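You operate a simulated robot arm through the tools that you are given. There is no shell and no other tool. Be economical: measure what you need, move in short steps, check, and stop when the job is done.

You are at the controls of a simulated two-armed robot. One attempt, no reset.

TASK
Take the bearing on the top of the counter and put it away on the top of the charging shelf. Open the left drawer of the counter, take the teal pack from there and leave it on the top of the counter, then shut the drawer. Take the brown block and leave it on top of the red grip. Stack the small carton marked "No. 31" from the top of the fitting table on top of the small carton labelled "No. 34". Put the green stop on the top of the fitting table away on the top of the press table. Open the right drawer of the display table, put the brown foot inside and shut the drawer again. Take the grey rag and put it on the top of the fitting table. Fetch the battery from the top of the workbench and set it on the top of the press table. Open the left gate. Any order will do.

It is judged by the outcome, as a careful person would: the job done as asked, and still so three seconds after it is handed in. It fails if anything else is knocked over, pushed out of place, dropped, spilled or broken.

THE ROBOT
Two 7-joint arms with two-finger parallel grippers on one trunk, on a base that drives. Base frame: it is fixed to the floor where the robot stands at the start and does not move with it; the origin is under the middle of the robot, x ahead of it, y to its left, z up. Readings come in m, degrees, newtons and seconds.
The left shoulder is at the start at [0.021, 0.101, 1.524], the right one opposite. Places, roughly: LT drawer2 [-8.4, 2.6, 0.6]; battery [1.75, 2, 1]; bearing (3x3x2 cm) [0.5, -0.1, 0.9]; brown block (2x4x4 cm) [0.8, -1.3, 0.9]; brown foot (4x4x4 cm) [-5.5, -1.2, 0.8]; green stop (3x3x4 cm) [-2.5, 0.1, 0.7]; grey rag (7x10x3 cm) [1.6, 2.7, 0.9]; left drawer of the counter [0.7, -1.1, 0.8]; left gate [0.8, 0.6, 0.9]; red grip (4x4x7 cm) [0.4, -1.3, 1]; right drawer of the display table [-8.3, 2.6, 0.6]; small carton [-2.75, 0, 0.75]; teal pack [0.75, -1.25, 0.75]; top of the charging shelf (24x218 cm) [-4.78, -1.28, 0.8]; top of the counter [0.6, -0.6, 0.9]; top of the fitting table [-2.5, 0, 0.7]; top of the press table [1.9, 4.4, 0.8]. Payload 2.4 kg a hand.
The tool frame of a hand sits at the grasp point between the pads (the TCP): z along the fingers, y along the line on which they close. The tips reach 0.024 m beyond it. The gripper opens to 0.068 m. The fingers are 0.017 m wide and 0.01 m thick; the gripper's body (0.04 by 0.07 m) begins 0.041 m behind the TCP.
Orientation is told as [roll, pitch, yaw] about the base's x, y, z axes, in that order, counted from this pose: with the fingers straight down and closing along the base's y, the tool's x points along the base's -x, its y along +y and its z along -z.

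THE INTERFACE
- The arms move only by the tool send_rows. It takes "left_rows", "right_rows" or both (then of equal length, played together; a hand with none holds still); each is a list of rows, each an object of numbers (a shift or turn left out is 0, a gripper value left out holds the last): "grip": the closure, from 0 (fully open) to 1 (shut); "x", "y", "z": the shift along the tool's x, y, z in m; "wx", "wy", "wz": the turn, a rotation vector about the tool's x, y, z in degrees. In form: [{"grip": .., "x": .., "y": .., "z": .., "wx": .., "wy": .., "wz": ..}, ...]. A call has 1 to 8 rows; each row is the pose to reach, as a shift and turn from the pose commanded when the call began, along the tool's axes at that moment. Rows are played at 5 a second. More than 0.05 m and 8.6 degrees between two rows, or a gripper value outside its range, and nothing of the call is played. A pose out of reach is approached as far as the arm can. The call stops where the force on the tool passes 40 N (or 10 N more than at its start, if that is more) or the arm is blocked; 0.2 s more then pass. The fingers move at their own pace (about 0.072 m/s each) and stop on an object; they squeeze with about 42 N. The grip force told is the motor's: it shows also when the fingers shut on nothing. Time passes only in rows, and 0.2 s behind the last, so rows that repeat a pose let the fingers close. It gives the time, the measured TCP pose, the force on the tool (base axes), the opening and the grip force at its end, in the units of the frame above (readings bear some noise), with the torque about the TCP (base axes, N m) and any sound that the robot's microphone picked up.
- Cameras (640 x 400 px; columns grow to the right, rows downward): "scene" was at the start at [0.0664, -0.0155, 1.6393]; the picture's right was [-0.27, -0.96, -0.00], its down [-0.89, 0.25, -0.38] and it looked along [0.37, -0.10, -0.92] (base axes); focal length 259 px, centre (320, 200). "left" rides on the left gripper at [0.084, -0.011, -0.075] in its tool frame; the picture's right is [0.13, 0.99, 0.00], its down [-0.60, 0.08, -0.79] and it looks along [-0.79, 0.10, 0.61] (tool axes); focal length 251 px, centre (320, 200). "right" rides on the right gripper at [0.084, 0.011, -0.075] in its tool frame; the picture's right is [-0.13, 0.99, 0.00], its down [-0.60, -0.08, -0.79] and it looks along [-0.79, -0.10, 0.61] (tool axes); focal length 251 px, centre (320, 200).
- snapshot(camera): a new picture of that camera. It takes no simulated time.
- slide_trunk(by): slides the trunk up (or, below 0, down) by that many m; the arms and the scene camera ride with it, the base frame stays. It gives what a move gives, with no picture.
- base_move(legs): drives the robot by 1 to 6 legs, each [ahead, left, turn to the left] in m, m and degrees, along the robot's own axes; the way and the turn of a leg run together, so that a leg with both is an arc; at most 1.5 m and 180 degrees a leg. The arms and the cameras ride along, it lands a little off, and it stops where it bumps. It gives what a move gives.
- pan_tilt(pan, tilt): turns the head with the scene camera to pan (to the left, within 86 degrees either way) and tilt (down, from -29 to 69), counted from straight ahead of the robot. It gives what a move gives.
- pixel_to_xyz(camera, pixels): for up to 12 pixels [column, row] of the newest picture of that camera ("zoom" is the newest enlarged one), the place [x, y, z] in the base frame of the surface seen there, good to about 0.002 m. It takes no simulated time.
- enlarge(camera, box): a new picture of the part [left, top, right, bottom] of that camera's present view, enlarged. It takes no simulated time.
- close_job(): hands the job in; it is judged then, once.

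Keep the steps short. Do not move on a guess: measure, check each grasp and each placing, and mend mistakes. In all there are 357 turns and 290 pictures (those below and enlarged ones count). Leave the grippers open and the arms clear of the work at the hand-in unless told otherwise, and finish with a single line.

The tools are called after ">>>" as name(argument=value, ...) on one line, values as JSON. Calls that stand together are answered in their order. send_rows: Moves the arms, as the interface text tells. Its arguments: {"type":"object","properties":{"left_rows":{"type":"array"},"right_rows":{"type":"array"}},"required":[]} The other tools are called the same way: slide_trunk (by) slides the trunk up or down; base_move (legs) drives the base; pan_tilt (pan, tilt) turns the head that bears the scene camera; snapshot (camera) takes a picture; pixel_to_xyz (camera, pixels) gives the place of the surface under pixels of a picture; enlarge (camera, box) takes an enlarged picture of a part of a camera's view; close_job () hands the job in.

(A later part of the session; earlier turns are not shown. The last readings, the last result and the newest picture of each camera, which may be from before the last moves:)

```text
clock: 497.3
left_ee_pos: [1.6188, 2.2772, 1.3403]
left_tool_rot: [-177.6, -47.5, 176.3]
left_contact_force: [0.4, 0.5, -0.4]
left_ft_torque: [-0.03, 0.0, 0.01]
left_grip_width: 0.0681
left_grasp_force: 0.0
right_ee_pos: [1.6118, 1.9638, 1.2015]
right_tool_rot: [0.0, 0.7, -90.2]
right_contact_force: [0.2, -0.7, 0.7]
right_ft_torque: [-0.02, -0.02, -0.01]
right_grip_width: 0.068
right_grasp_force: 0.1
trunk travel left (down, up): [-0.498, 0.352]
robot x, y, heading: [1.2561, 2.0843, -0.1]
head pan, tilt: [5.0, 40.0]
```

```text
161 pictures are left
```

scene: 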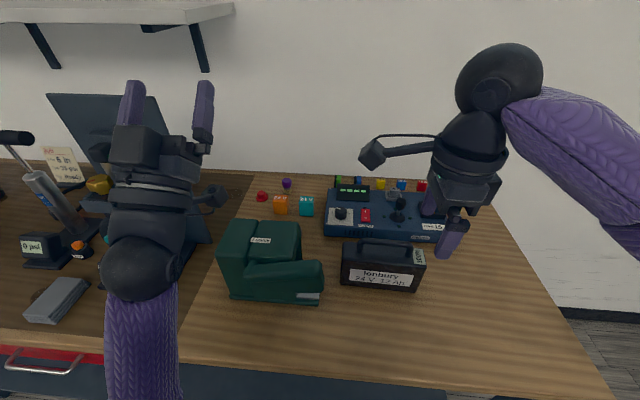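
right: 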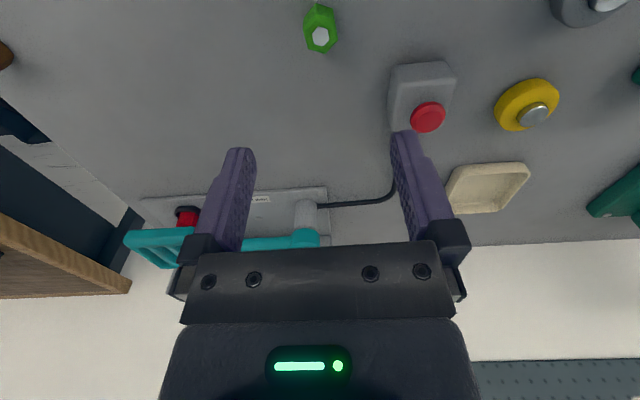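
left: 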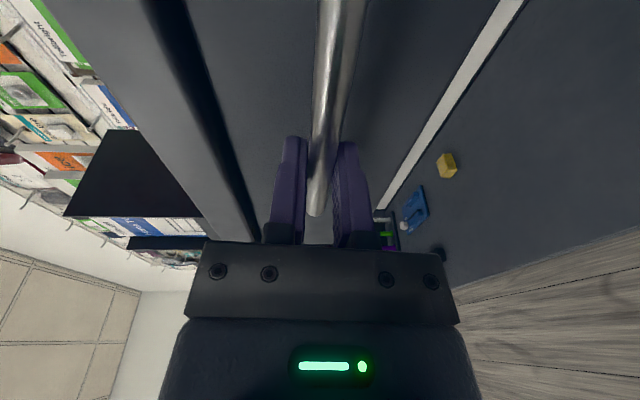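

>>> enlarge(camera="scene", box=[330, 225, 440, 295])

>>> pixel_to_xyz(camera="zoom", pixels=[[200, 95], [250, 92], [300, 95], [350, 98], [420, 105], [250, 115], [300, 130], [90, 150], [520, 165], [300, 108]])

```text
5.71 times, centred on (385, 260) of scene
```

zoom: 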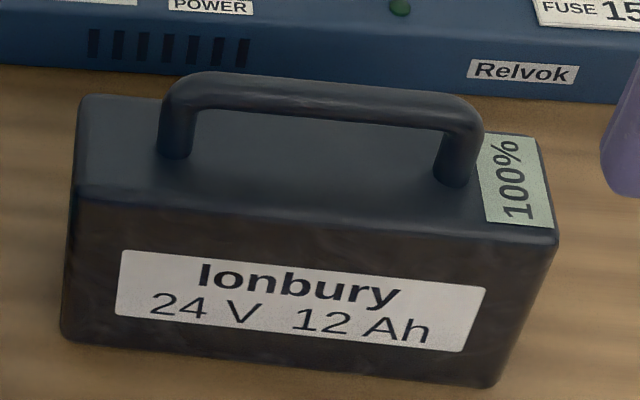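

```text
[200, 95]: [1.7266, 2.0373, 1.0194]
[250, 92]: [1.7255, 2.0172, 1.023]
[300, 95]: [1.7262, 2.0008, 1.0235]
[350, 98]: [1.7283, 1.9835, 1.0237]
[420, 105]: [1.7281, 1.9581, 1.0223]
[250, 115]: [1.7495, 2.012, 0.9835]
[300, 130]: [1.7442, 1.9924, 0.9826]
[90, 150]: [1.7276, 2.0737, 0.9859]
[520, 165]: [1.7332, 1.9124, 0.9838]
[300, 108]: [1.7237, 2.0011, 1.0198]
```

Bar centre ≈(1.730, 1.996), top z 1.0237. Close in 2.5 cm, trunk down 0.05, then put the hand over the bar.

>>> base_move(legs=[[0.025, 0, 0]])

>>> slide_trunk(by=-0.05)

>>> send_rows(right_rows=[{"y": 0.03, "x": 0.01}, {"y": 0.06, "x": 0.02}, {"y": 0.093, "x": 0.031}])

>>> snapshot(camera="right")

```text
clock: 498.1
left_ee_pos: [1.6456, 2.2775, 1.3395]
left_tool_rot: [-177.5, -47.7, 176.3]
left_contact_force: [-0.2, 0.2, 0.1]
left_ft_torque: [-0.03, -0.05, 0.02]
left_grip_width: 0.0678
left_grasp_force: 0.1
right_ee_pos: [1.639, 1.9651, 1.1996]
right_tool_rot: [0.0, 0.7, -90.4]
right_contact_force: [0.6, -0.6, -1.4]
right_ft_torque: [-0.01, 0.0, 0.03]
right_grip_width: 0.068
right_grasp_force: 0.0
trunk travel left (down, up): [-0.498, 0.352]
robot x, y, heading: [1.2812, 2.0893, 0.2]
head pan, tilt: [5.0, 40.0]
```

```text
clock: 499.1
left_ee_pos: [1.6436, 2.2776, 1.2905]
left_tool_rot: [-177.4, -47.5, 176.3]
left_contact_force: [0.1, 0.1, 0.0]
left_ft_torque: [0.01, -0.01, -0.02]
left_grip_width: 0.0681
left_grasp_force: 0.0
right_ee_pos: [1.637, 1.9656, 1.151]
right_tool_rot: [0.1, 0.6, -90.3]
right_contact_force: [-0.7, -0.3, -0.8]
right_ft_torque: [0.03, -0.05, -0.04]
right_grip_width: 0.0679
right_grasp_force: 0.1
trunk travel left (down, up): [-0.448, 0.402]
robot x, y, heading: [1.2812, 2.0893, 0.2]
head pan, tilt: [5.0, 40.0]
```

```text
clock: 499.9
left_ee_pos: [1.6439, 2.278, 1.289]
left_tool_rot: [-177.6, -47.6, 176.2]
left_contact_force: [0.3, 0.5, 0.8]
left_ft_torque: [-0.01, 0.01, 0.0]
left_grip_width: 0.0679
left_grasp_force: 0.0
right_ee_pos: [1.7301, 1.9967, 1.1504]
right_tool_rot: [0.0, 0.6, -90.2]
right_contact_force: [-0.2, -0.8, -0.2]
right_ft_torque: [-0.01, 0.03, 0.01]
right_grip_width: 0.068
right_grasp_force: 0.0
trunk travel left (down, up): [-0.448, 0.402]
robot x, y, heading: [1.2812, 2.0888, 0.2]
head pan, tilt: [5.0, 40.0]
```

```text
159 pictures are left
```

right: 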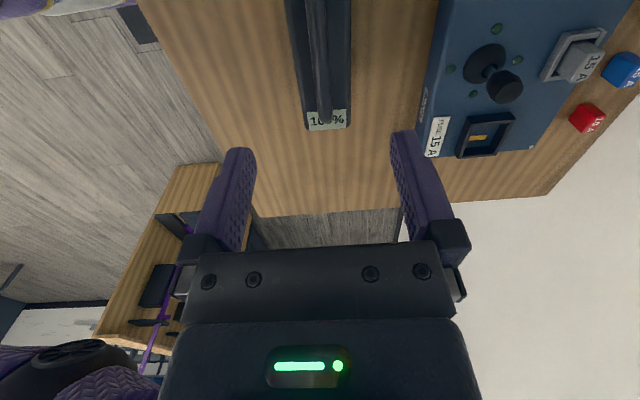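

The handle runs centred between the fingers. Descend 0.137 m and close.

>>> send_rows(right_rows=[{"z": 0.045}, {"z": 0.09}, {"z": 0.12}, {"z": 0.137}, {"z": 0.137, "grip": 1}, {"z": 0.137, "grip": 1}, {"z": 0.137, "grip": 1}, {"z": 0.137, "grip": 1}])

>>> snapshot(camera="right")

```text
clock: 501.7
left_ee_pos: [1.6442, 2.2773, 1.2898]
left_tool_rot: [-177.4, -47.6, 176.3]
left_contact_force: [-0.4, 0.2, -0.3]
left_ft_torque: [0.01, 0.0, 0.05]
left_grip_width: 0.0681
left_grasp_force: 0.1
right_ee_pos: [1.7315, 1.9966, 1.0146]
right_tool_rot: [-0.1, 0.7, -90.4]
right_contact_force: [-0.4, -0.5, 0.7]
right_ft_torque: [-0.06, -0.04, -0.34]
right_grip_width: 0.0135
right_grasp_force: 33.2
trunk travel left (down, up): [-0.448, 0.402]
robot x, y, heading: [1.2846, 2.0887, 0.4]
head pan, tilt: [5.0, 40.0]
```

```text
158 pictures are left
```

right: 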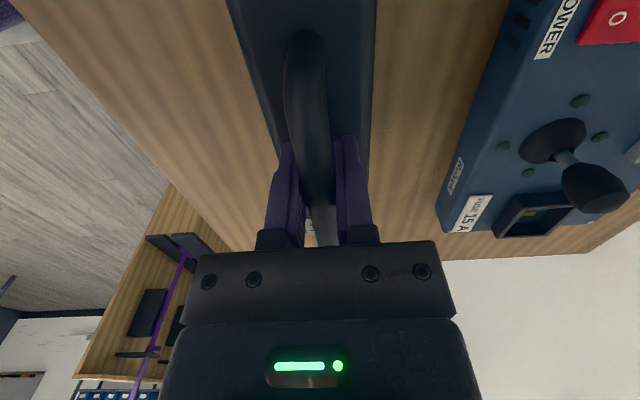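

Gripped (13.5 mm). Lift gently with the trunk, 6 cm.

>>> slide_trunk(by=0.08)

>>> snapshot(camera="right")

>>> snapshot(camera="scene")

```text
clock: 502.8
left_ee_pos: [1.6445, 2.2766, 1.3694]
left_tool_rot: [-177.5, -47.7, 176.3]
left_contact_force: [0.5, 0.3, -0.4]
left_ft_torque: [-0.05, 0.01, -0.02]
left_grip_width: 0.0678
left_grasp_force: 0.1
right_ee_pos: [1.7329, 1.9962, 1.094]
right_tool_rot: [-0.2, 0.7, -90.4]
right_contact_force: [-0.3, 0.7, -13.0]
right_ft_torque: [0.16, -0.05, 0.02]
right_grip_width: 0.0136
right_grasp_force: 33.4
trunk travel left (down, up): [-0.528, 0.322]
robot x, y, heading: [1.2827, 2.087, -0.2]
head pan, tilt: [5.0, 40.0]
```

```text
157 pictures are left
```

right: 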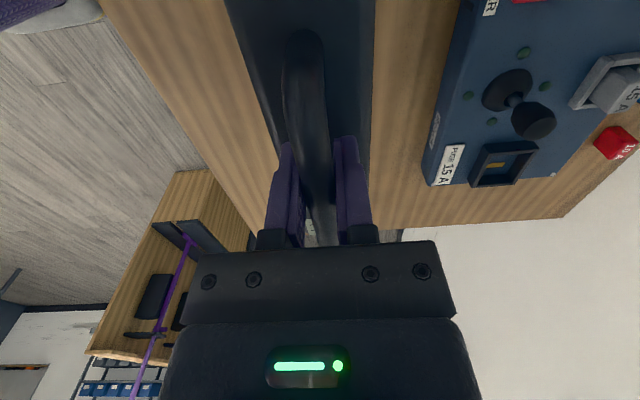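

```text
156 pictures are left
```

scene: 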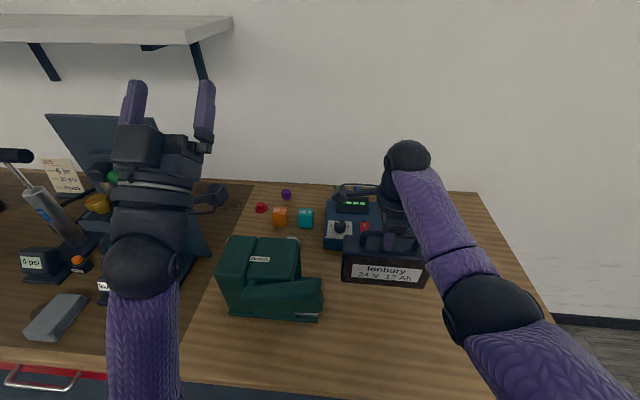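

Lifted (13 N). Back straight off, raise more, then drive left to the press table.

>>> base_move(legs=[[-0.38, 0, 0], [0, 1.1, 0], [0, 1.05, 0]])

>>> snapshot(camera="scene")

```text
clock: 515.5
left_ee_pos: [1.2609, 4.4224, 1.3692]
left_tool_rot: [-177.5, -47.6, 176.1]
left_contact_force: [0.1, 0.7, 0.4]
left_ft_torque: [0.01, -0.02, 0.01]
left_grip_width: 0.0679
left_grasp_force: 0.1
right_ee_pos: [1.3455, 4.1417, 1.0937]
right_tool_rot: [-0.1, 0.7, -90.5]
right_contact_force: [0.1, 0.0, -12.2]
right_ft_torque: [0.06, 0.01, 0.0]
right_grip_width: 0.0136
right_grasp_force: 33.5
trunk travel left (down, up): [-0.528, 0.322]
robot x, y, heading: [0.8928, 4.236, -0.0]
head pan, tilt: [5.0, 40.0]
```

```text
155 pictures are left
```

scene: 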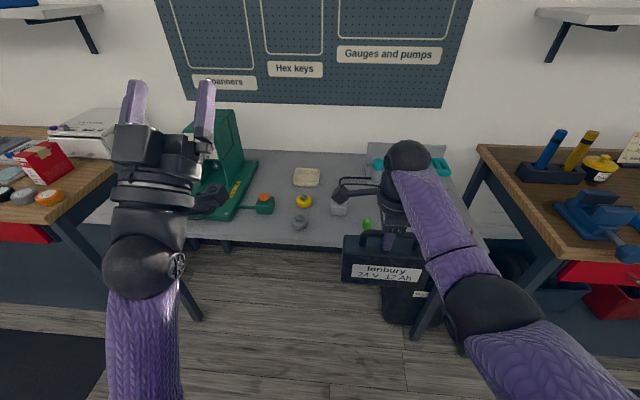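

Free spot for the battery: centre (1.67, 3.97). Align by driving, then lower with the trunk.

>>> base_move(legs=[[0, -0.172, 0], [0.32, 0, 0]])

>>> snapshot(camera="scene")

```text
clock: 518.7
left_ee_pos: [1.5821, 4.251, 1.3691]
left_tool_rot: [-177.5, -47.7, 176.3]
left_contact_force: [0.8, 0.2, 0.2]
left_ft_torque: [0.05, -0.02, 0.01]
left_grip_width: 0.0681
left_grasp_force: 0.0
right_ee_pos: [1.6689, 3.9708, 1.0924]
right_tool_rot: [-0.2, 0.8, -90.4]
right_contact_force: [0.2, 0.1, -13.6]
right_ft_torque: [0.11, -0.03, -0.03]
right_grip_width: 0.0136
right_grasp_force: 33.3
trunk travel left (down, up): [-0.528, 0.322]
robot x, y, heading: [1.2158, 4.065, -0.2]
head pan, tilt: [5.0, 40.0]
```

```text
154 pictures are left
```

scene: 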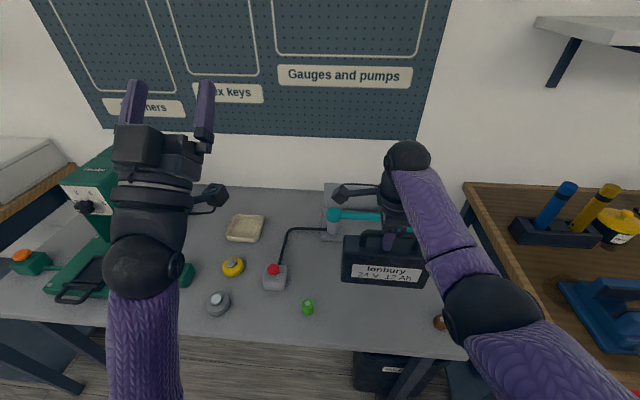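

>>> slide_trunk(by=-0.145)

>>> snapshot(camera="scene")

```text
clock: 520.4
left_ee_pos: [1.5814, 4.2511, 1.2241]
left_tool_rot: [-177.5, -47.6, 176.1]
left_contact_force: [0.6, -0.7, 0.1]
left_ft_torque: [-0.02, 0.02, 0.01]
left_grip_width: 0.068
left_grasp_force: 0.0
right_ee_pos: [1.6676, 3.9718, 0.9484]
right_tool_rot: [-0.1, 0.8, -90.5]
right_contact_force: [-0.9, -0.3, -11.9]
right_ft_torque: [0.1, 0.0, -0.01]
right_grip_width: 0.0137
right_grasp_force: 33.5
trunk travel left (down, up): [-0.383, 0.467]
robot x, y, heading: [1.2159, 4.0636, 0.2]
head pan, tilt: [5.0, 40.0]
```

```text
153 pictures are left
```

scene: 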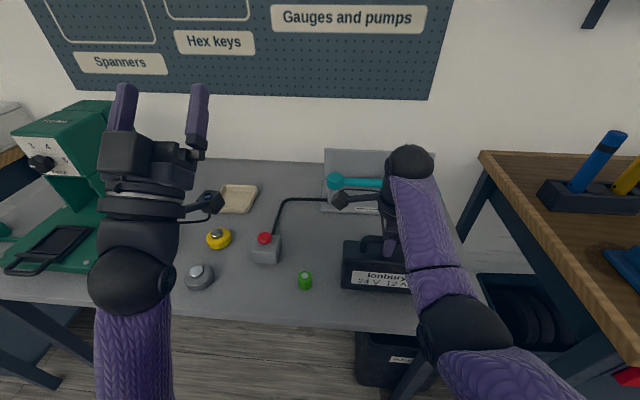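

Lower the last 1.4 cm, watching the force.

>>> send_rows(right_rows=[{"z": 0.006}, {"z": 0.011}, {"z": 0.0145}, {"z": 0.0145}])

```text
clock: 521.4
left_ee_pos: [1.5802, 4.2508, 1.2249]
left_tool_rot: [-177.5, -47.8, 176.2]
left_contact_force: [0.2, -0.1, -0.7]
left_ft_torque: [-0.04, -0.02, 0.0]
left_grip_width: 0.0682
left_grasp_force: 0.0
right_ee_pos: [1.6663, 3.9714, 0.9339]
right_tool_rot: [0.0, 0.7, -90.4]
right_contact_force: [1.4, -0.8, -4.7]
right_ft_torque: [-0.68, 0.03, 0.12]
right_grip_width: 0.0137
right_grasp_force: 33.6
trunk travel left (down, up): [-0.383, 0.467]
robot x, y, heading: [1.2174, 4.0634, -0.2]
head pan, tilt: [5.0, 40.0]
```

It rests. Open and rise.

>>> send_rows(right_rows=[{"z": 0.0015}, {"z": 0.0015, "grip": 0}, {"z": 0.0015, "grip": 0}, {"z": 0.0015, "grip": 0}, {"z": -0.04}, {"z": -0.085}, {"z": -0.13}])

>>> slide_trunk(by=0.15)

>>> base_move(legs=[[-0.33, 0, 0]])

>>> snapshot(camera="scene")

```text
clock: 523.0
left_ee_pos: [1.5804, 4.2515, 1.2246]
left_tool_rot: [-177.4, -47.6, 176.3]
left_contact_force: [-0.1, 0.2, 0.3]
left_ft_torque: [0.03, -0.03, 0.0]
left_grip_width: 0.0679
left_grasp_force: 0.1
right_ee_pos: [1.687, 3.9681, 1.0635]
right_tool_rot: [-0.1, 0.7, -90.4]
right_contact_force: [0.4, 0.4, -0.3]
right_ft_torque: [-0.02, 0.02, 0.01]
right_grip_width: 0.068
right_grasp_force: 0.0
right hand out of reach, approached as far as the arm can: row 6, 7
trunk travel left (down, up): [-0.383, 0.467]
robot x, y, heading: [1.2172, 4.0664, 0.0]
head pan, tilt: [5.0, 40.0]
```

```text
clock: 524.8
left_ee_pos: [1.5814, 4.2509, 1.3739]
left_tool_rot: [-177.5, -47.6, 176.2]
left_contact_force: [0.1, -0.1, 0.5]
left_ft_torque: [0.02, 0.01, 0.04]
left_grip_width: 0.0682
left_grasp_force: 0.0
right_ee_pos: [1.6886, 3.9682, 1.212]
right_tool_rot: [-0.2, 0.7, -90.4]
right_contact_force: [-0.2, 0.2, -0.6]
right_ft_torque: [-0.03, 0.03, 0.01]
right_grip_width: 0.0681
right_grasp_force: 0.0
trunk travel left (down, up): [-0.533, 0.317]
robot x, y, heading: [1.2172, 4.0608, -0.1]
head pan, tilt: [5.0, 40.0]
```

```text
clock: 526.9
left_ee_pos: [1.2468, 4.251, 1.3747]
left_tool_rot: [-177.5, -47.5, 176.4]
left_contact_force: [-0.5, -0.5, -0.6]
left_ft_torque: [-0.03, 0.01, -0.01]
left_grip_width: 0.068
left_grasp_force: 0.2
right_ee_pos: [1.3562, 3.9685, 1.2135]
right_tool_rot: [0.0, 0.6, -90.4]
right_contact_force: [0.1, 0.4, 0.4]
right_ft_torque: [0.03, -0.03, 0.02]
right_grip_width: 0.0678
right_grasp_force: 0.0
trunk travel left (down, up): [-0.533, 0.317]
robot x, y, heading: [0.8827, 4.0623, 0.1]
head pan, tilt: [5.0, 40.0]
```

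```text
152 pictures are left
```

scene: 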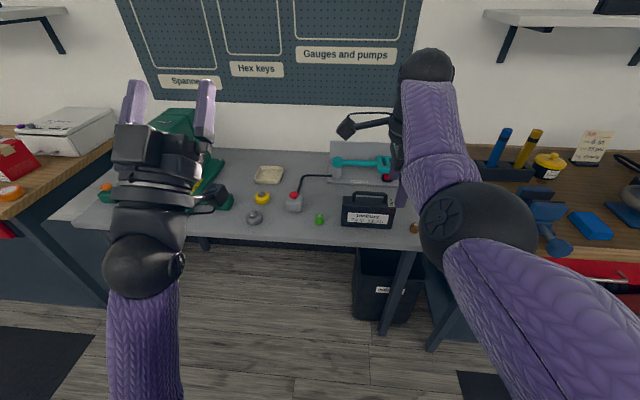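

Battery stands well. I fold the right arm back (y −0.12) before it gets straight, and turn it to its normal yaw.

>>> send_rows(right_rows=[{"y": -0.03, "z": 0.02}, {"y": -0.06, "z": 0.04}, {"y": -0.09, "z": 0.05}, {"y": -0.12, "z": 0.05}])

>>> send_rows(right_rows=[{"wz": -8.5}, {"wz": -17}, {"wz": -25.5}, {"wz": -34}, {"wz": -42.5}, {"wz": -51}, {"wz": -59.5}, {"wz": -68}])

>>> send_rows(right_rows=[{"wz": -8.5}, {"wz": -17}, {"wz": -22}])

>>> base_move(legs=[[0, -1.22, 0]])

>>> pan_tilt(pan=0, tilt=42)

>>> snapshot(camera="scene")

```text
clock: 527.9
left_ee_pos: [1.2465, 4.2532, 1.3747]
left_tool_rot: [-177.5, -47.7, 176.3]
left_contact_force: [-0.4, 0.2, 0.2]
left_ft_torque: [0.0, 0.0, 0.0]
left_grip_width: 0.0681
left_grasp_force: 0.1
right_ee_pos: [1.3186, 3.9627, 1.1235]
right_tool_rot: [0.0, 0.7, -90.4]
right_contact_force: [0.7, 0.1, -0.8]
right_ft_torque: [0.03, -0.01, 0.02]
right_grip_width: 0.0679
right_grasp_force: 0.0
right hand out of reach, approached as far as the arm can: row 1, 2, 3, 4
trunk travel left (down, up): [-0.533, 0.317]
robot x, y, heading: [0.8818, 4.0645, 0.3]
head pan, tilt: [5.0, 40.0]
```

```text
clock: 529.7
left_ee_pos: [1.2476, 4.2518, 1.3746]
left_tool_rot: [-177.6, -47.6, 176.3]
left_contact_force: [0.4, -0.8, -0.3]
left_ft_torque: [0.06, 0.02, 0.02]
left_grip_width: 0.068
left_grasp_force: 0.1
right_ee_pos: [1.3163, 3.9622, 1.1225]
right_tool_rot: [0.6, 0.2, -22.3]
right_contact_force: [-0.2, 0.0, -0.2]
right_ft_torque: [-0.01, 0.0, -0.03]
right_grip_width: 0.0678
right_grasp_force: 0.0
trunk travel left (down, up): [-0.533, 0.317]
robot x, y, heading: [0.8839, 4.0616, 0.0]
head pan, tilt: [5.0, 40.0]
```

```text
clock: 530.2
left_ee_pos: [1.2484, 4.252, 1.3749]
left_tool_rot: [-177.5, -47.6, 176.2]
left_contact_force: [1.1, -0.3, 0.7]
left_ft_torque: [-0.03, 0.0, -0.01]
left_grip_width: 0.0681
left_grasp_force: 0.0
right_ee_pos: [1.3195, 3.9619, 1.1224]
right_tool_rot: [0.6, -0.4, -15.0]
right_contact_force: [7.6, -1.9, -9.6]
right_ft_torque: [-0.11, -0.31, -0.02]
right_grip_width: 0.0679
right_grasp_force: 0.0
trunk travel left (down, up): [-0.533, 0.317]
robot x, y, heading: [0.8866, 4.0627, 0.0]
head pan, tilt: [5.0, 40.0]
stopped in row 2 (right hand): the force on the tool passed its limit at 68 N (the readings are from after the stop); the commanded pose is now the measured one
```

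```text
clock: 536.4
left_ee_pos: [1.2523, 3.0335, 1.3741]
left_tool_rot: [-177.5, -47.7, 176.7]
left_contact_force: [0.6, -0.6, 0.7]
left_ft_torque: [0.02, -0.03, 0.0]
left_grip_width: 0.0681
left_grasp_force: 0.0
right_ee_pos: [1.3253, 2.7428, 1.1226]
right_tool_rot: [0.7, -0.1, -14.5]
right_contact_force: [26.5, 4.2, -13.5]
right_ft_torque: [-0.78, 0.65, -1.16]
right_grip_width: 0.0681
right_grasp_force: 0.0
trunk travel left (down, up): [-0.533, 0.317]
robot x, y, heading: [0.8919, 2.8426, 0.4]
head pan, tilt: [5.0, 40.0]
```

```text
clock: 537.0
left_ee_pos: [1.2525, 3.0356, 1.3749]
left_tool_rot: [-177.5, -47.6, 176.7]
left_contact_force: [0.5, 0.2, 0.3]
left_ft_torque: [-0.02, -0.01, 0.01]
left_grip_width: 0.0677
left_grasp_force: 0.1
right_ee_pos: [1.3269, 2.7448, 1.1236]
right_tool_rot: [0.7, -0.2, -14.6]
right_contact_force: [12.5, 2.7, -8.7]
right_ft_torque: [-0.51, 0.16, -0.73]
right_grip_width: 0.0681
right_grasp_force: 0.2
trunk travel left (down, up): [-0.533, 0.317]
robot x, y, heading: [0.8867, 2.8419, 0.4]
head pan, tilt: [0.0, 42.0]
```

```text
151 pictures are left
```

scene: 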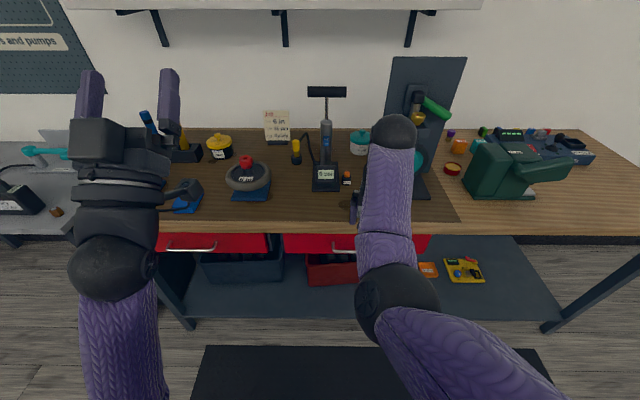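

The right elbow has slipped inward too. I fix it at once: relieve contact, then stretch and roll the hand outward so the elbow swings out, then retract.

>>> send_rows(right_rows=[{"wz": 5, "x": -0.02}, {"wz": 10, "x": -0.04}, {"wz": 10, "x": -0.07}])

>>> send_rows(right_rows=[{"wx": 8.5}, {"wx": 17}, {"wx": 25.5}, {"wx": 34}, {"wx": 42.5}, {"wx": 51}, {"wx": 59.5}, {"wx": 68}])

>>> snapshot(camera="scene")

```text
clock: 537.8
left_ee_pos: [1.2526, 3.034, 1.3749]
left_tool_rot: [-177.5, -47.6, 176.7]
left_contact_force: [-0.6, 0.3, 0.4]
left_ft_torque: [0.01, -0.01, -0.01]
left_grip_width: 0.0681
left_grasp_force: 0.0
right_ee_pos: [1.3794, 2.7276, 1.1246]
right_tool_rot: [0.8, -0.2, -24.7]
right_contact_force: [-0.5, -0.4, 0.0]
right_ft_torque: [-0.07, 0.05, 0.01]
right_grip_width: 0.0678
right_grasp_force: 0.1
right hand out of reach, approached as far as the arm can: row 3
trunk travel left (down, up): [-0.533, 0.317]
robot x, y, heading: [0.888, 2.841, 0.2]
head pan, tilt: [0.0, 42.0]
```

```text
clock: 539.6
left_ee_pos: [1.2518, 3.0345, 1.3751]
left_tool_rot: [-177.5, -47.6, 176.7]
left_contact_force: [0.4, 0.1, 0.2]
left_ft_torque: [-0.05, 0.01, 0.0]
left_grip_width: 0.0679
left_grasp_force: 0.1
right_ee_pos: [1.2931, 2.7042, 1.1413]
right_tool_rot: [-55.5, -0.7, -24.3]
right_contact_force: [-0.4, 0.0, 0.4]
right_ft_torque: [0.0, 0.02, -0.04]
right_grip_width: 0.0681
right_grasp_force: 0.0
right hand out of reach, approached as far as the arm can: row 1, 2, 3, 4, 5, 6, 7, 8
trunk travel left (down, up): [-0.533, 0.317]
robot x, y, heading: [0.89, 2.8406, 0.6]
head pan, tilt: [0.0, 42.0]
```

```text
150 pictures are left
```

scene: 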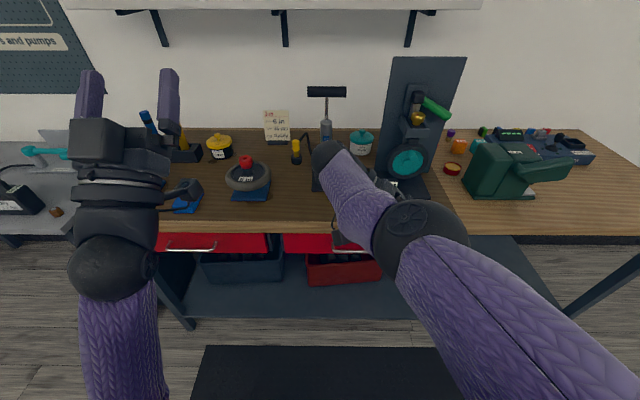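

The elbow is outward now. Retract, and unroll in the bent state.

>>> send_rows(right_rows=[{"x": 0.03}, {"x": 0.06}, {"x": 0.09}])

>>> send_rows(right_rows=[{"wx": -8}, {"wx": -16}, {"wx": -24}, {"wx": -32}, {"wx": -40}, {"wx": -48}, {"wx": -55}])

>>> snapshot(camera="scene")

```text
clock: 540.4
left_ee_pos: [1.2523, 3.0344, 1.3745]
left_tool_rot: [-177.5, -47.6, 176.7]
left_contact_force: [0.9, 0.7, -0.2]
left_ft_torque: [0.02, -0.02, 0.03]
left_grip_width: 0.0683
left_grasp_force: 0.0
right_ee_pos: [1.2717, 2.7333, 1.1076]
right_tool_rot: [-55.7, -0.8, -24.4]
right_contact_force: [-0.5, -0.2, -0.5]
right_ft_torque: [-0.04, 0.0, 0.01]
right_grip_width: 0.068
right_grasp_force: 0.1
right hand out of reach, approached as far as the arm can: row 1, 2, 3
trunk travel left (down, up): [-0.533, 0.317]
robot x, y, heading: [0.8973, 2.8439, 0.7]
head pan, tilt: [0.0, 42.0]
```

```text
clock: 542.0
left_ee_pos: [1.2525, 3.0338, 1.3751]
left_tool_rot: [-177.4, -47.6, 176.7]
left_contact_force: [0.2, -0.5, -0.9]
left_ft_torque: [0.0, 0.0, 0.04]
left_grip_width: 0.068
left_grasp_force: 0.1
right_ee_pos: [1.372, 2.7492, 1.0953]
right_tool_rot: [-0.4, -0.8, -24.2]
right_contact_force: [-0.3, 0.4, 0.0]
right_ft_torque: [0.0, 0.03, -0.03]
right_grip_width: 0.068
right_grasp_force: 0.0
right hand out of reach, approached as far as the arm can: row 1, 2, 3, 4, 5, 6, 7
trunk travel left (down, up): [-0.533, 0.317]
robot x, y, heading: [0.8903, 2.8394, 0.5]
head pan, tilt: [0.0, 42.0]
```

```text
149 pictures are left
```

scene: 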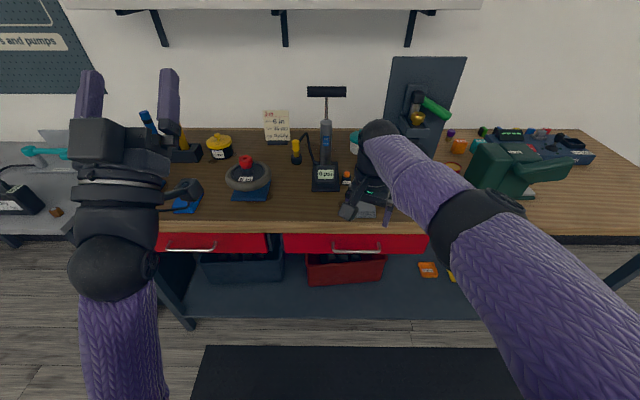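

Looks natural again. Try retracting and lowering.

>>> send_rows(right_rows=[{"x": 0.025, "y": 0.01}, {"x": 0.05, "y": 0.02}, {"x": 0.075, "y": 0.03}, {"x": 0.1, "y": 0.04}])

>>> snapshot(camera="scene")

```text
clock: 543.0
left_ee_pos: [1.2535, 3.0345, 1.3763]
left_tool_rot: [-177.4, -47.6, 176.7]
left_contact_force: [1.0, 0.3, -0.2]
left_ft_torque: [-0.02, 0.03, -0.01]
left_grip_width: 0.0679
left_grasp_force: 0.2
right_ee_pos: [1.3424, 2.8456, 1.0856]
right_tool_rot: [-0.5, -0.8, -24.2]
right_contact_force: [-0.3, 0.4, -0.3]
right_ft_torque: [0.06, -0.03, 0.01]
right_grip_width: 0.068
right_grasp_force: 0.1
right hand out of reach, approached as far as the arm can: row 1, 2, 3, 4
trunk travel left (down, up): [-0.533, 0.317]
robot x, y, heading: [0.8926, 2.846, 0.5]
head pan, tilt: [0.0, 42.0]
```

```text
148 pictures are left
```

scene: 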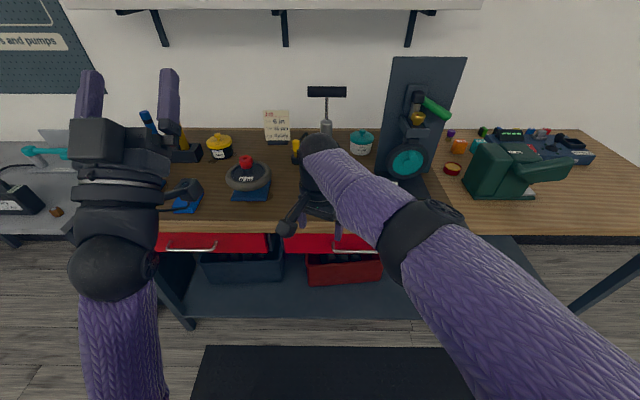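

The arm is straight and singular. I use the trick that bent the left arm: fingers forward, then up while pulling back. First back off 0.15 m for room.

>>> base_move(legs=[[-0.12, 0, 0]])

>>> send_rows(right_rows=[{"wy": -8.5}, {"wy": -17}, {"wy": -25.5}, {"wy": -34}, {"wy": -42.5}, {"wy": -51}, {"wy": -59.5}, {"wy": -68}])

>>> send_rows(right_rows=[{"wy": -8.5, "z": -0.02, "x": -0.03}, {"wy": -17, "z": -0.04, "x": -0.06}, {"wy": -25.5, "z": -0.06, "x": -0.09}, {"wy": -34, "z": -0.08, "x": -0.12}, {"wy": -42.5, "z": -0.1, "x": -0.15}, {"wy": -51, "z": -0.13, "x": -0.18}, {"wy": -59.5, "z": -0.16, "x": -0.21}, {"wy": -68, "z": -0.19, "x": -0.24}])

>>> snapshot(camera="scene")

```text
clock: 544.2
left_ee_pos: [1.133, 3.0319, 1.3749]
left_tool_rot: [-177.6, -47.5, 176.7]
left_contact_force: [0.0, 0.0, 0.2]
left_ft_torque: [0.01, -0.01, -0.02]
left_grip_width: 0.068
left_grasp_force: 0.1
right_ee_pos: [1.2235, 2.8448, 1.0845]
right_tool_rot: [-0.5, -0.8, -24.4]
right_contact_force: [-1.5, -0.1, 0.8]
right_ft_torque: [0.05, -0.01, -0.01]
right_grip_width: 0.0678
right_grasp_force: 0.0
trunk travel left (down, up): [-0.533, 0.317]
robot x, y, heading: [0.7707, 2.8416, 0.7]
head pan, tilt: [0.0, 42.0]
```

```text
clock: 546.0
left_ee_pos: [1.1343, 3.0328, 1.3744]
left_tool_rot: [-177.6, -47.6, 176.7]
left_contact_force: [0.1, -0.5, 0.8]
left_ft_torque: [-0.04, 0.01, 0.02]
left_grip_width: 0.0681
left_grasp_force: 0.1
right_ee_pos: [1.3101, 2.7661, 1.0298]
right_tool_rot: [-1.5, -69.0, -22.9]
right_contact_force: [0.4, -0.1, 0.5]
right_ft_torque: [0.02, -0.01, 0.02]
right_grip_width: 0.068
right_grasp_force: 0.1
right hand out of reach, approached as far as the arm can: row 1, 2, 3, 4, 5, 6, 7, 8
trunk travel left (down, up): [-0.533, 0.317]
robot x, y, heading: [0.7687, 2.8418, 0.5]
head pan, tilt: [0.0, 42.0]
```

```text
clock: 547.9
left_ee_pos: [1.1336, 3.0331, 1.3741]
left_tool_rot: [-177.5, -47.6, 176.7]
left_contact_force: [0.0, 0.5, 0.1]
left_ft_torque: [0.02, -0.02, 0.02]
left_grip_width: 0.0679
left_grasp_force: 0.1
right_ee_pos: [1.2997, 2.819, 1.2993]
right_tool_rot: [-179.3, -43.0, 155.3]
right_contact_force: [-0.6, -0.3, -0.4]
right_ft_torque: [-0.01, 0.02, 0.02]
right_grip_width: 0.0681
right_grasp_force: 0.0
right hand out of reach, approached as far as the arm can: row 1, 2, 3, 4, 5, 6, 7, 8
trunk travel left (down, up): [-0.533, 0.317]
robot x, y, heading: [0.7733, 2.8439, 0.3]
head pan, tilt: [0.0, 42.0]
```

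```text
147 pictures are left
```

scene: 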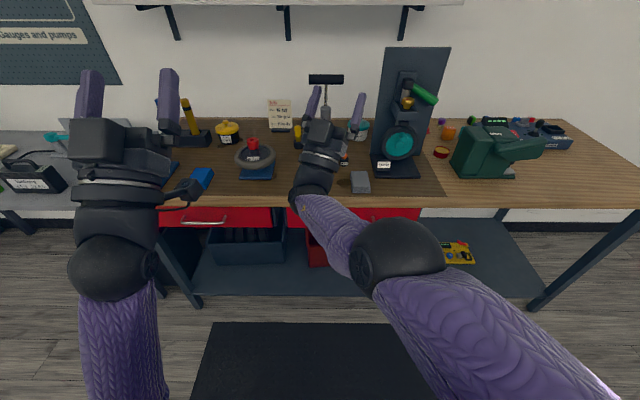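

>>> send_rows(right_rows=[{"x": -0.022, "z": -0.02}, {"x": -0.044, "z": -0.04}, {"x": -0.066, "z": -0.06}, {"x": -0.088, "z": -0.08}, {"x": -0.11, "z": -0.1}, {"x": -0.132, "z": -0.12}])

>>> snapshot(camera="scene")

```text
clock: 549.2
left_ee_pos: [1.1319, 3.0336, 1.3735]
left_tool_rot: [-177.5, -47.7, 176.7]
left_contact_force: [-0.3, 0.2, -0.3]
left_ft_torque: [0.01, 0.0, 0.03]
left_grip_width: 0.068
left_grasp_force: 0.0
right_ee_pos: [1.2607, 2.8285, 1.2255]
right_tool_rot: [-179.7, -43.4, 155.2]
right_contact_force: [-0.1, 1.6, 0.5]
right_ft_torque: [0.03, 0.01, -0.05]
right_grip_width: 0.0682
right_grasp_force: 0.2
right hand out of reach, approached as far as the arm can: row 1, 2, 3, 4, 5, 6
trunk travel left (down, up): [-0.533, 0.317]
robot x, y, heading: [0.7716, 2.8393, 0.4]
head pan, tilt: [0.0, 42.0]
```

```text
146 pictures are left
```

scene: 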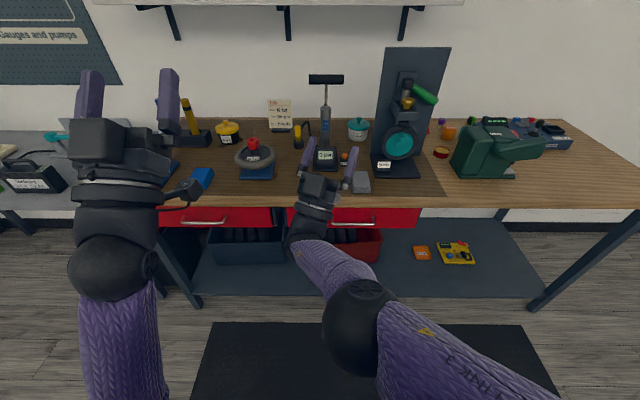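

>>> send_rows(right_rows=[{"wx": -5.7, "wz": 6.2, "x": -0.01, "y": 0.01, "z": -0.01}, {"wx": -11.4, "wz": 12.4, "x": -0.02, "y": 0.02, "z": -0.02}, {"wx": -17, "wz": 18.6, "x": -0.03, "y": 0.03, "z": -0.03}, {"wx": -22.8, "wz": 24.8, "x": -0.04, "y": 0.04, "z": -0.04}, {"wx": -28.5, "wz": 31, "x": -0.05, "y": 0.05, "z": -0.05}, {"wx": -34, "wz": 37, "x": -0.06, "y": 0.06, "z": -0.06}, {"wx": -40, "wz": 43.5, "x": -0.07, "y": 0.07, "z": -0.07}, {"wx": -46, "wz": 50, "x": -0.08, "y": 0.08, "z": -0.08}])

>>> snapshot(camera="scene")

```text
refused: row 7 steps farther than a row can; nothing moved
```

```text
145 pictures are left
```

scene: 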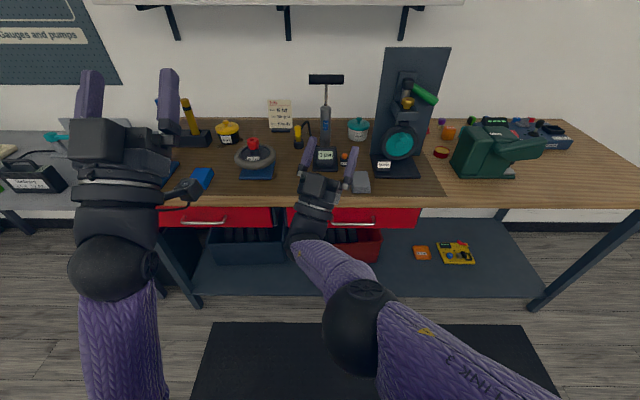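

>>> send_rows(right_rows=[{"wx": -5.5, "wz": 6, "x": -0.01, "y": 0.01, "z": -0.01}, {"wx": -11, "wz": 12, "x": -0.02, "y": 0.02, "z": -0.02}, {"wx": -16.5, "wz": 18, "x": -0.03, "y": 0.03, "z": -0.03}, {"wx": -22, "wz": 24, "x": -0.04, "y": 0.04, "z": -0.04}, {"wx": -27.5, "wz": 30, "x": -0.05, "y": 0.05, "z": -0.05}, {"wx": -33, "wz": 36, "x": -0.06, "y": 0.06, "z": -0.06}, {"wx": -38.5, "wz": 42, "x": -0.07, "y": 0.07, "z": -0.07}, {"wx": -44, "wz": 48, "x": -0.08, "y": 0.08, "z": -0.08}])

>>> snapshot(camera="scene")

```text
clock: 551.0
left_ee_pos: [1.1335, 3.0337, 1.3742]
left_tool_rot: [-177.5, -47.6, 176.7]
left_contact_force: [0.3, -0.7, -0.9]
left_ft_torque: [-0.01, -0.03, 0.0]
left_grip_width: 0.0679
left_grasp_force: 0.0
right_ee_pos: [1.1941, 2.9468, 1.2215]
right_tool_rot: [179.4, -43.4, -138.7]
right_contact_force: [-0.3, -1.0, -0.4]
right_ft_torque: [0.02, 0.0, 0.0]
right_grip_width: 0.0679
right_grasp_force: 0.2
right hand out of reach, approached as far as the arm can: row 1, 2, 3
trunk travel left (down, up): [-0.533, 0.317]
robot x, y, heading: [0.773, 2.8411, 0.6]
head pan, tilt: [0.0, 42.0]
```

```text
144 pictures are left
```

scene: 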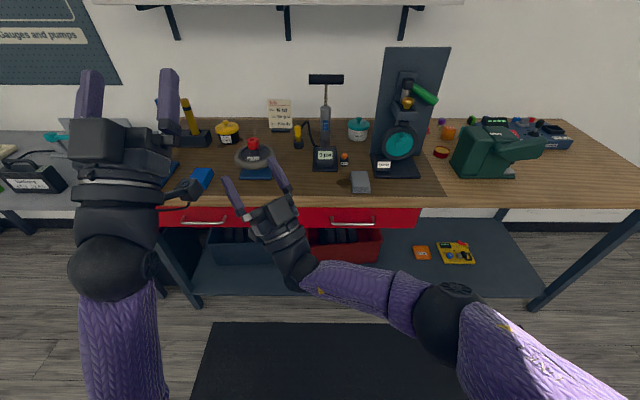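

The elbow is outward with a real bend. Now pitch the hand down in two moves, keeping the wrist in place.

>>> send_rows(right_rows=[{"wy": 8.5, "x": 0.014, "z": -0.015}, {"wy": 17, "x": 0.028, "z": -0.03}, {"wy": 25.5, "x": 0.042, "z": -0.045}, {"wy": 34, "x": 0.056, "z": -0.06}, {"wy": 42.5, "x": 0.07, "z": -0.075}, {"wy": 51, "x": 0.084, "z": -0.09}, {"wy": 59.5, "x": 0.098, "z": -0.105}, {"wy": 68, "x": 0.111, "z": -0.119}])

>>> send_rows(right_rows=[{"wy": 8, "z": -0.02, "x": 0.01}, {"wy": 16, "z": -0.04, "x": 0.02}, {"wy": 24, "z": -0.06, "x": 0.02}, {"wy": 32, "z": -0.08, "x": 0.02}, {"wy": 40, "z": -0.1, "x": 0.02}, {"wy": 48, "z": -0.12, "x": 0.02}, {"wy": 56, "z": -0.13, "x": 0.02}, {"wy": 64, "z": -0.14, "x": 0.02}])

>>> snapshot(camera="scene")

```text
clock: 552.9
left_ee_pos: [1.1335, 3.0336, 1.3741]
left_tool_rot: [-177.4, -47.6, 176.7]
left_contact_force: [-0.1, 0.0, 0.7]
left_ft_torque: [-0.01, -0.04, -0.02]
left_grip_width: 0.0681
left_grasp_force: 0.0
right_ee_pos: [1.1924, 2.9466, 1.0583]
right_tool_rot: [1.1, -68.7, 39.9]
right_contact_force: [0.4, -0.7, 0.6]
right_ft_torque: [-0.02, 0.0, 0.0]
right_grip_width: 0.0681
right_grasp_force: 0.1
trunk travel left (down, up): [-0.533, 0.317]
robot x, y, heading: [0.7718, 2.8411, 0.8]
head pan, tilt: [0.0, 42.0]
```

```text
clock: 554.6
left_ee_pos: [1.1344, 3.0328, 1.3737]
left_tool_rot: [-177.4, -47.6, 176.7]
left_contact_force: [0.0, 0.6, -0.3]
left_ft_torque: [0.01, -0.01, -0.03]
left_grip_width: 0.0679
left_grasp_force: 0.2
right_ee_pos: [1.0885, 2.8577, 1.0906]
right_tool_rot: [0.6, -4.6, 40.8]
right_contact_force: [-0.1, -0.5, -0.4]
right_ft_torque: [-0.04, 0.01, 0.01]
right_grip_width: 0.0678
right_grasp_force: 0.0
trunk travel left (down, up): [-0.533, 0.317]
robot x, y, heading: [0.7715, 2.8416, 0.4]
head pan, tilt: [0.0, 42.0]
```

```text
143 pictures are left
```

scene: 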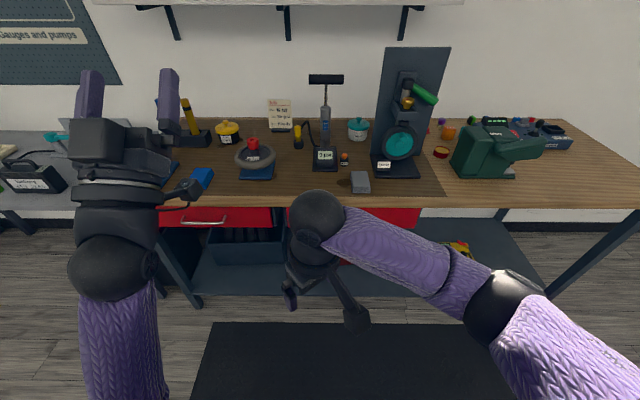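

The right arm is natural again. I straighten its yaw and move it right, then apply the mirrored recovery to the left arm.

>>> send_rows(right_rows=[{"wz": 8}, {"wz": 16}, {"wz": 24}, {"wz": 32}, {"wz": 40}])

>>> send_rows(right_rows=[{"y": -0.04}, {"y": -0.08}, {"y": -0.12}, {"y": -0.16}, {"y": -0.16}, {"y": -0.16}, {"y": -0.16}, {"y": -0.16}], left_rows=[{"wx": 5.5, "wz": -6, "x": -0.01, "y": -0.01, "z": -0.01}, {"wx": 11, "wz": -12, "x": -0.02, "y": -0.02, "z": -0.02}, {"wx": 16.5, "wz": -18, "x": -0.03, "y": -0.03, "z": -0.03}, {"wx": 22, "wz": -24, "x": -0.04, "y": -0.04, "z": -0.04}, {"wx": 27.5, "wz": -30, "x": -0.05, "y": -0.05, "z": -0.05}, {"wx": 33, "wz": -36, "x": -0.06, "y": -0.06, "z": -0.06}, {"wx": 38.5, "wz": -42, "x": -0.07, "y": -0.07, "z": -0.07}, {"wx": 44, "wz": -48, "x": -0.08, "y": -0.08, "z": -0.08}])

>>> pan_tilt(pan=20, tilt=50)

>>> snapshot(camera="scene")

```text
clock: 555.9
left_ee_pos: [1.135, 3.0329, 1.3733]
left_tool_rot: [-177.5, -47.6, 176.8]
left_contact_force: [-0.2, 0.6, -0.4]
left_ft_torque: [-0.02, 0.04, -0.02]
left_grip_width: 0.0681
left_grasp_force: 0.0
right_ee_pos: [1.0884, 2.8569, 1.091]
right_tool_rot: [3.4, -3.3, 0.6]
right_contact_force: [0.2, -0.7, 0.2]
right_ft_torque: [0.0, -0.02, -0.02]
right_grip_width: 0.0679
right_grasp_force: 0.1
trunk travel left (down, up): [-0.533, 0.317]
robot x, y, heading: [0.7734, 2.8374, 0.5]
head pan, tilt: [0.0, 42.0]
```

```text
clock: 557.6
left_ee_pos: [1.026, 2.9589, 1.3784]
left_tool_rot: [-172.7, -42.9, 108.2]
left_contact_force: [-0.7, 0.7, 1.1]
left_ft_torque: [-0.03, 0.01, 0.02]
left_grip_width: 0.0679
left_grasp_force: 0.1
left hand out of reach, approached as far as the arm can: row 5, 6, 7, 8
right_ee_pos: [1.0904, 2.6974, 1.0814]
right_tool_rot: [3.5, -3.4, 0.7]
right_contact_force: [-1.0, 0.9, -0.6]
right_ft_torque: [-0.02, -0.01, 0.03]
right_grip_width: 0.0679
right_grasp_force: 0.0
trunk travel left (down, up): [-0.533, 0.317]
robot x, y, heading: [0.7732, 2.8407, 0.4]
head pan, tilt: [0.0, 42.0]
```

```text
clock: 558.5
left_ee_pos: [1.0267, 2.9579, 1.3791]
left_tool_rot: [-172.7, -42.9, 108.5]
left_contact_force: [-0.1, -0.3, 0.5]
left_ft_torque: [0.01, 0.01, 0.0]
left_grip_width: 0.0681
left_grasp_force: 0.0
right_ee_pos: [1.0891, 2.6967, 1.0819]
right_tool_rot: [3.5, -3.4, 0.7]
right_contact_force: [0.2, -0.3, 0.3]
right_ft_torque: [0.0, 0.02, -0.02]
right_grip_width: 0.0679
right_grasp_force: 0.1
trunk travel left (down, up): [-0.533, 0.317]
robot x, y, heading: [0.768, 2.8435, 0.2]
head pan, tilt: [20.0, 50.0]
```

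```text
142 pictures are left
```

scene: 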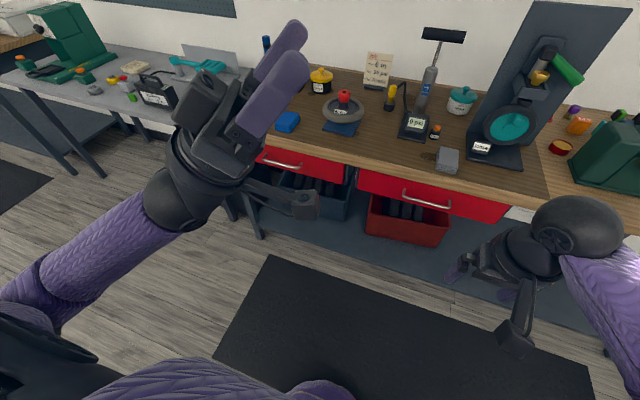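

The left elbow is outward. Pitch the left hand down likewise.

>>> send_rows(left_rows=[{"wy": 8.5, "x": 0.014, "z": -0.015}, {"wy": 17, "x": 0.028, "z": -0.03}, {"wy": 25.5, "x": 0.042, "z": -0.045}, {"wy": 34, "x": 0.056, "z": -0.06}, {"wy": 42.5, "x": 0.07, "z": -0.075}, {"wy": 51, "x": 0.084, "z": -0.09}, {"wy": 59.5, "x": 0.098, "z": -0.105}, {"wy": 68, "x": 0.111, "z": -0.119}])

>>> snapshot(camera="scene")

```text
clock: 560.3
left_ee_pos: [1.0156, 2.9541, 1.2163]
left_tool_rot: [-14.4, -68.1, -53.3]
left_contact_force: [-0.5, 0.1, -1.1]
left_ft_torque: [0.0, -0.03, -0.02]
left_grip_width: 0.0683
left_grasp_force: 0.1
left hand out of reach, approached as far as the arm can: row 8
right_ee_pos: [1.0906, 2.697, 1.0815]
right_tool_rot: [3.4, -3.4, 0.8]
right_contact_force: [-0.2, -0.2, -0.3]
right_ft_torque: [-0.01, 0.01, 0.02]
right_grip_width: 0.0684
right_grasp_force: 0.1
trunk travel left (down, up): [-0.533, 0.317]
robot x, y, heading: [0.7738, 2.8413, 0.4]
head pan, tilt: [20.0, 50.0]
```

```text
141 pictures are left
```

scene: 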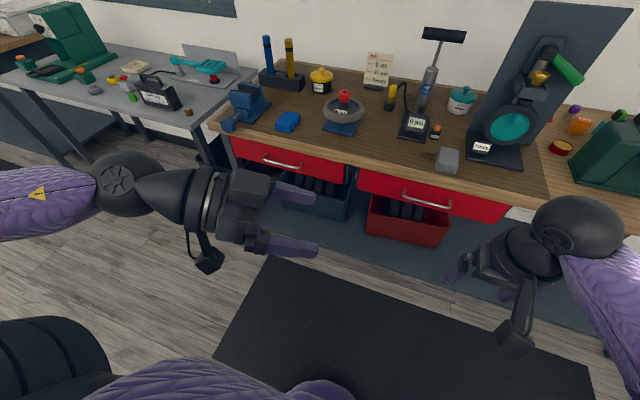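

>>> send_rows(left_rows=[{"wy": 8, "z": -0.02, "x": 0.01}, {"wy": 16, "z": -0.04, "x": 0.02}, {"wy": 24, "z": -0.05, "x": 0.03}, {"wy": 32, "z": -0.06, "x": 0.04}, {"wy": 40, "z": -0.06, "x": 0.05}, {"wy": 48, "z": -0.06, "x": 0.06}, {"wy": 56, "z": -0.06, "x": 0.07}, {"wy": 64, "z": -0.06, "x": 0.08}])

>>> snapshot(camera="scene")

```text
clock: 562.1
left_ee_pos: [0.9779, 3.0301, 1.1616]
left_tool_rot: [-5.1, -4.7, -66.1]
left_contact_force: [-0.2, -0.5, -1.0]
left_ft_torque: [0.01, 0.04, 0.0]
left_grip_width: 0.068
left_grasp_force: 0.0
right_ee_pos: [1.0916, 2.6949, 1.0817]
right_tool_rot: [3.4, -3.4, 0.7]
right_contact_force: [-0.5, 0.1, -0.3]
right_ft_torque: [0.01, 0.02, 0.01]
right_grip_width: 0.0681
right_grasp_force: 0.1
trunk travel left (down, up): [-0.533, 0.317]
robot x, y, heading: [0.7736, 2.8389, 0.7]
head pan, tilt: [20.0, 50.0]
```

```text
140 pictures are left
```

scene: 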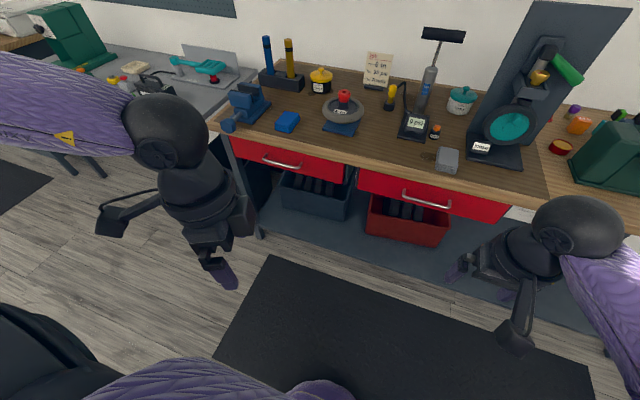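

Both arms are natural again. Straighten the left yaw with a small forward shift. Then for the rag, I approach it with the right hand.

>>> send_rows(left_rows=[{"wz": -8.5, "x": -0.004, "y": 0.008}, {"wz": -17, "x": -0.008, "y": 0.016}, {"wz": -25.5, "x": -0.012, "y": 0.024}, {"wz": -34, "x": -0.016, "y": 0.032}, {"wz": -42.5, "x": -0.02, "y": 0.04}, {"wz": -51, "x": -0.024, "y": 0.05}, {"wz": -59.5, "x": -0.028, "y": 0.06}, {"wz": -66, "x": -0.03, "y": 0.065}])

>>> pixel_to_xyz(camera="scene", pixels=[[448, 155], [440, 165], [458, 168], [440, 150], [458, 150], [448, 172]])

>>> enlarge(camera="scene", box=[420, 130, 484, 190])

```text
clock: 563.9
left_ee_pos: [1.046, 3.1223, 1.141]
left_tool_rot: [-8.1, 2.7, -1.0]
left_contact_force: [0.2, 0.3, 0.9]
left_ft_torque: [-0.01, -0.01, 0.01]
left_grip_width: 0.0679
left_grasp_force: 0.0
left hand out of reach, approached as far as the arm can: row 3, 4, 5, 6, 7, 8
right_ee_pos: [1.0901, 2.6971, 1.0817]
right_tool_rot: [3.3, -3.4, 0.7]
right_contact_force: [0.1, 0.2, 0.8]
right_ft_torque: [0.02, 0.0, 0.06]
right_grip_width: 0.0682
right_grasp_force: 0.1
trunk travel left (down, up): [-0.533, 0.317]
robot x, y, heading: [0.7704, 2.8423, 0.2]
head pan, tilt: [20.0, 50.0]
```

```text
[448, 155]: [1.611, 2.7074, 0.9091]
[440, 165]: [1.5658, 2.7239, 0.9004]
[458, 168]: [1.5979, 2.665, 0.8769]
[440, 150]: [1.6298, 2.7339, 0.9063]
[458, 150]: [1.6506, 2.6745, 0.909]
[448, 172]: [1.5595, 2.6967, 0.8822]
```

```text
6.67 times, centred on (452, 160) of scene
```

zoom: 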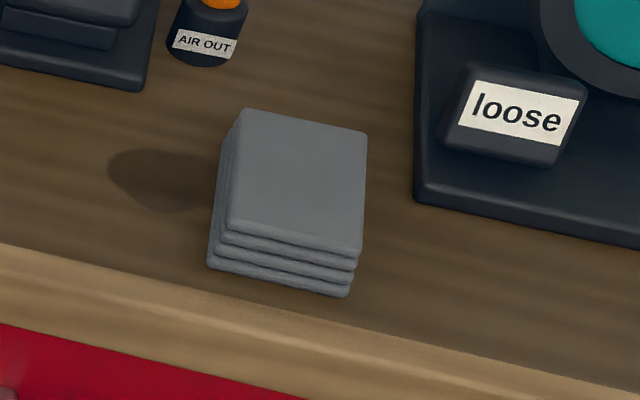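

>>> pixel_to_xyz(camera="zoom", pixels=[[245, 115], [362, 137], [232, 218], [358, 250], [240, 165], [362, 190], [212, 262], [345, 292]])

```text
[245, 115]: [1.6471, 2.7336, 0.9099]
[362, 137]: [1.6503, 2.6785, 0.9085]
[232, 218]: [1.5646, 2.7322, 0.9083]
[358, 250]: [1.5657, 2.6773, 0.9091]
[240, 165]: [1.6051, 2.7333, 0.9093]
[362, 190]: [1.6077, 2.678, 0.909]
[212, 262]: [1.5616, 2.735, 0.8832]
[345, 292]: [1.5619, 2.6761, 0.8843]
```

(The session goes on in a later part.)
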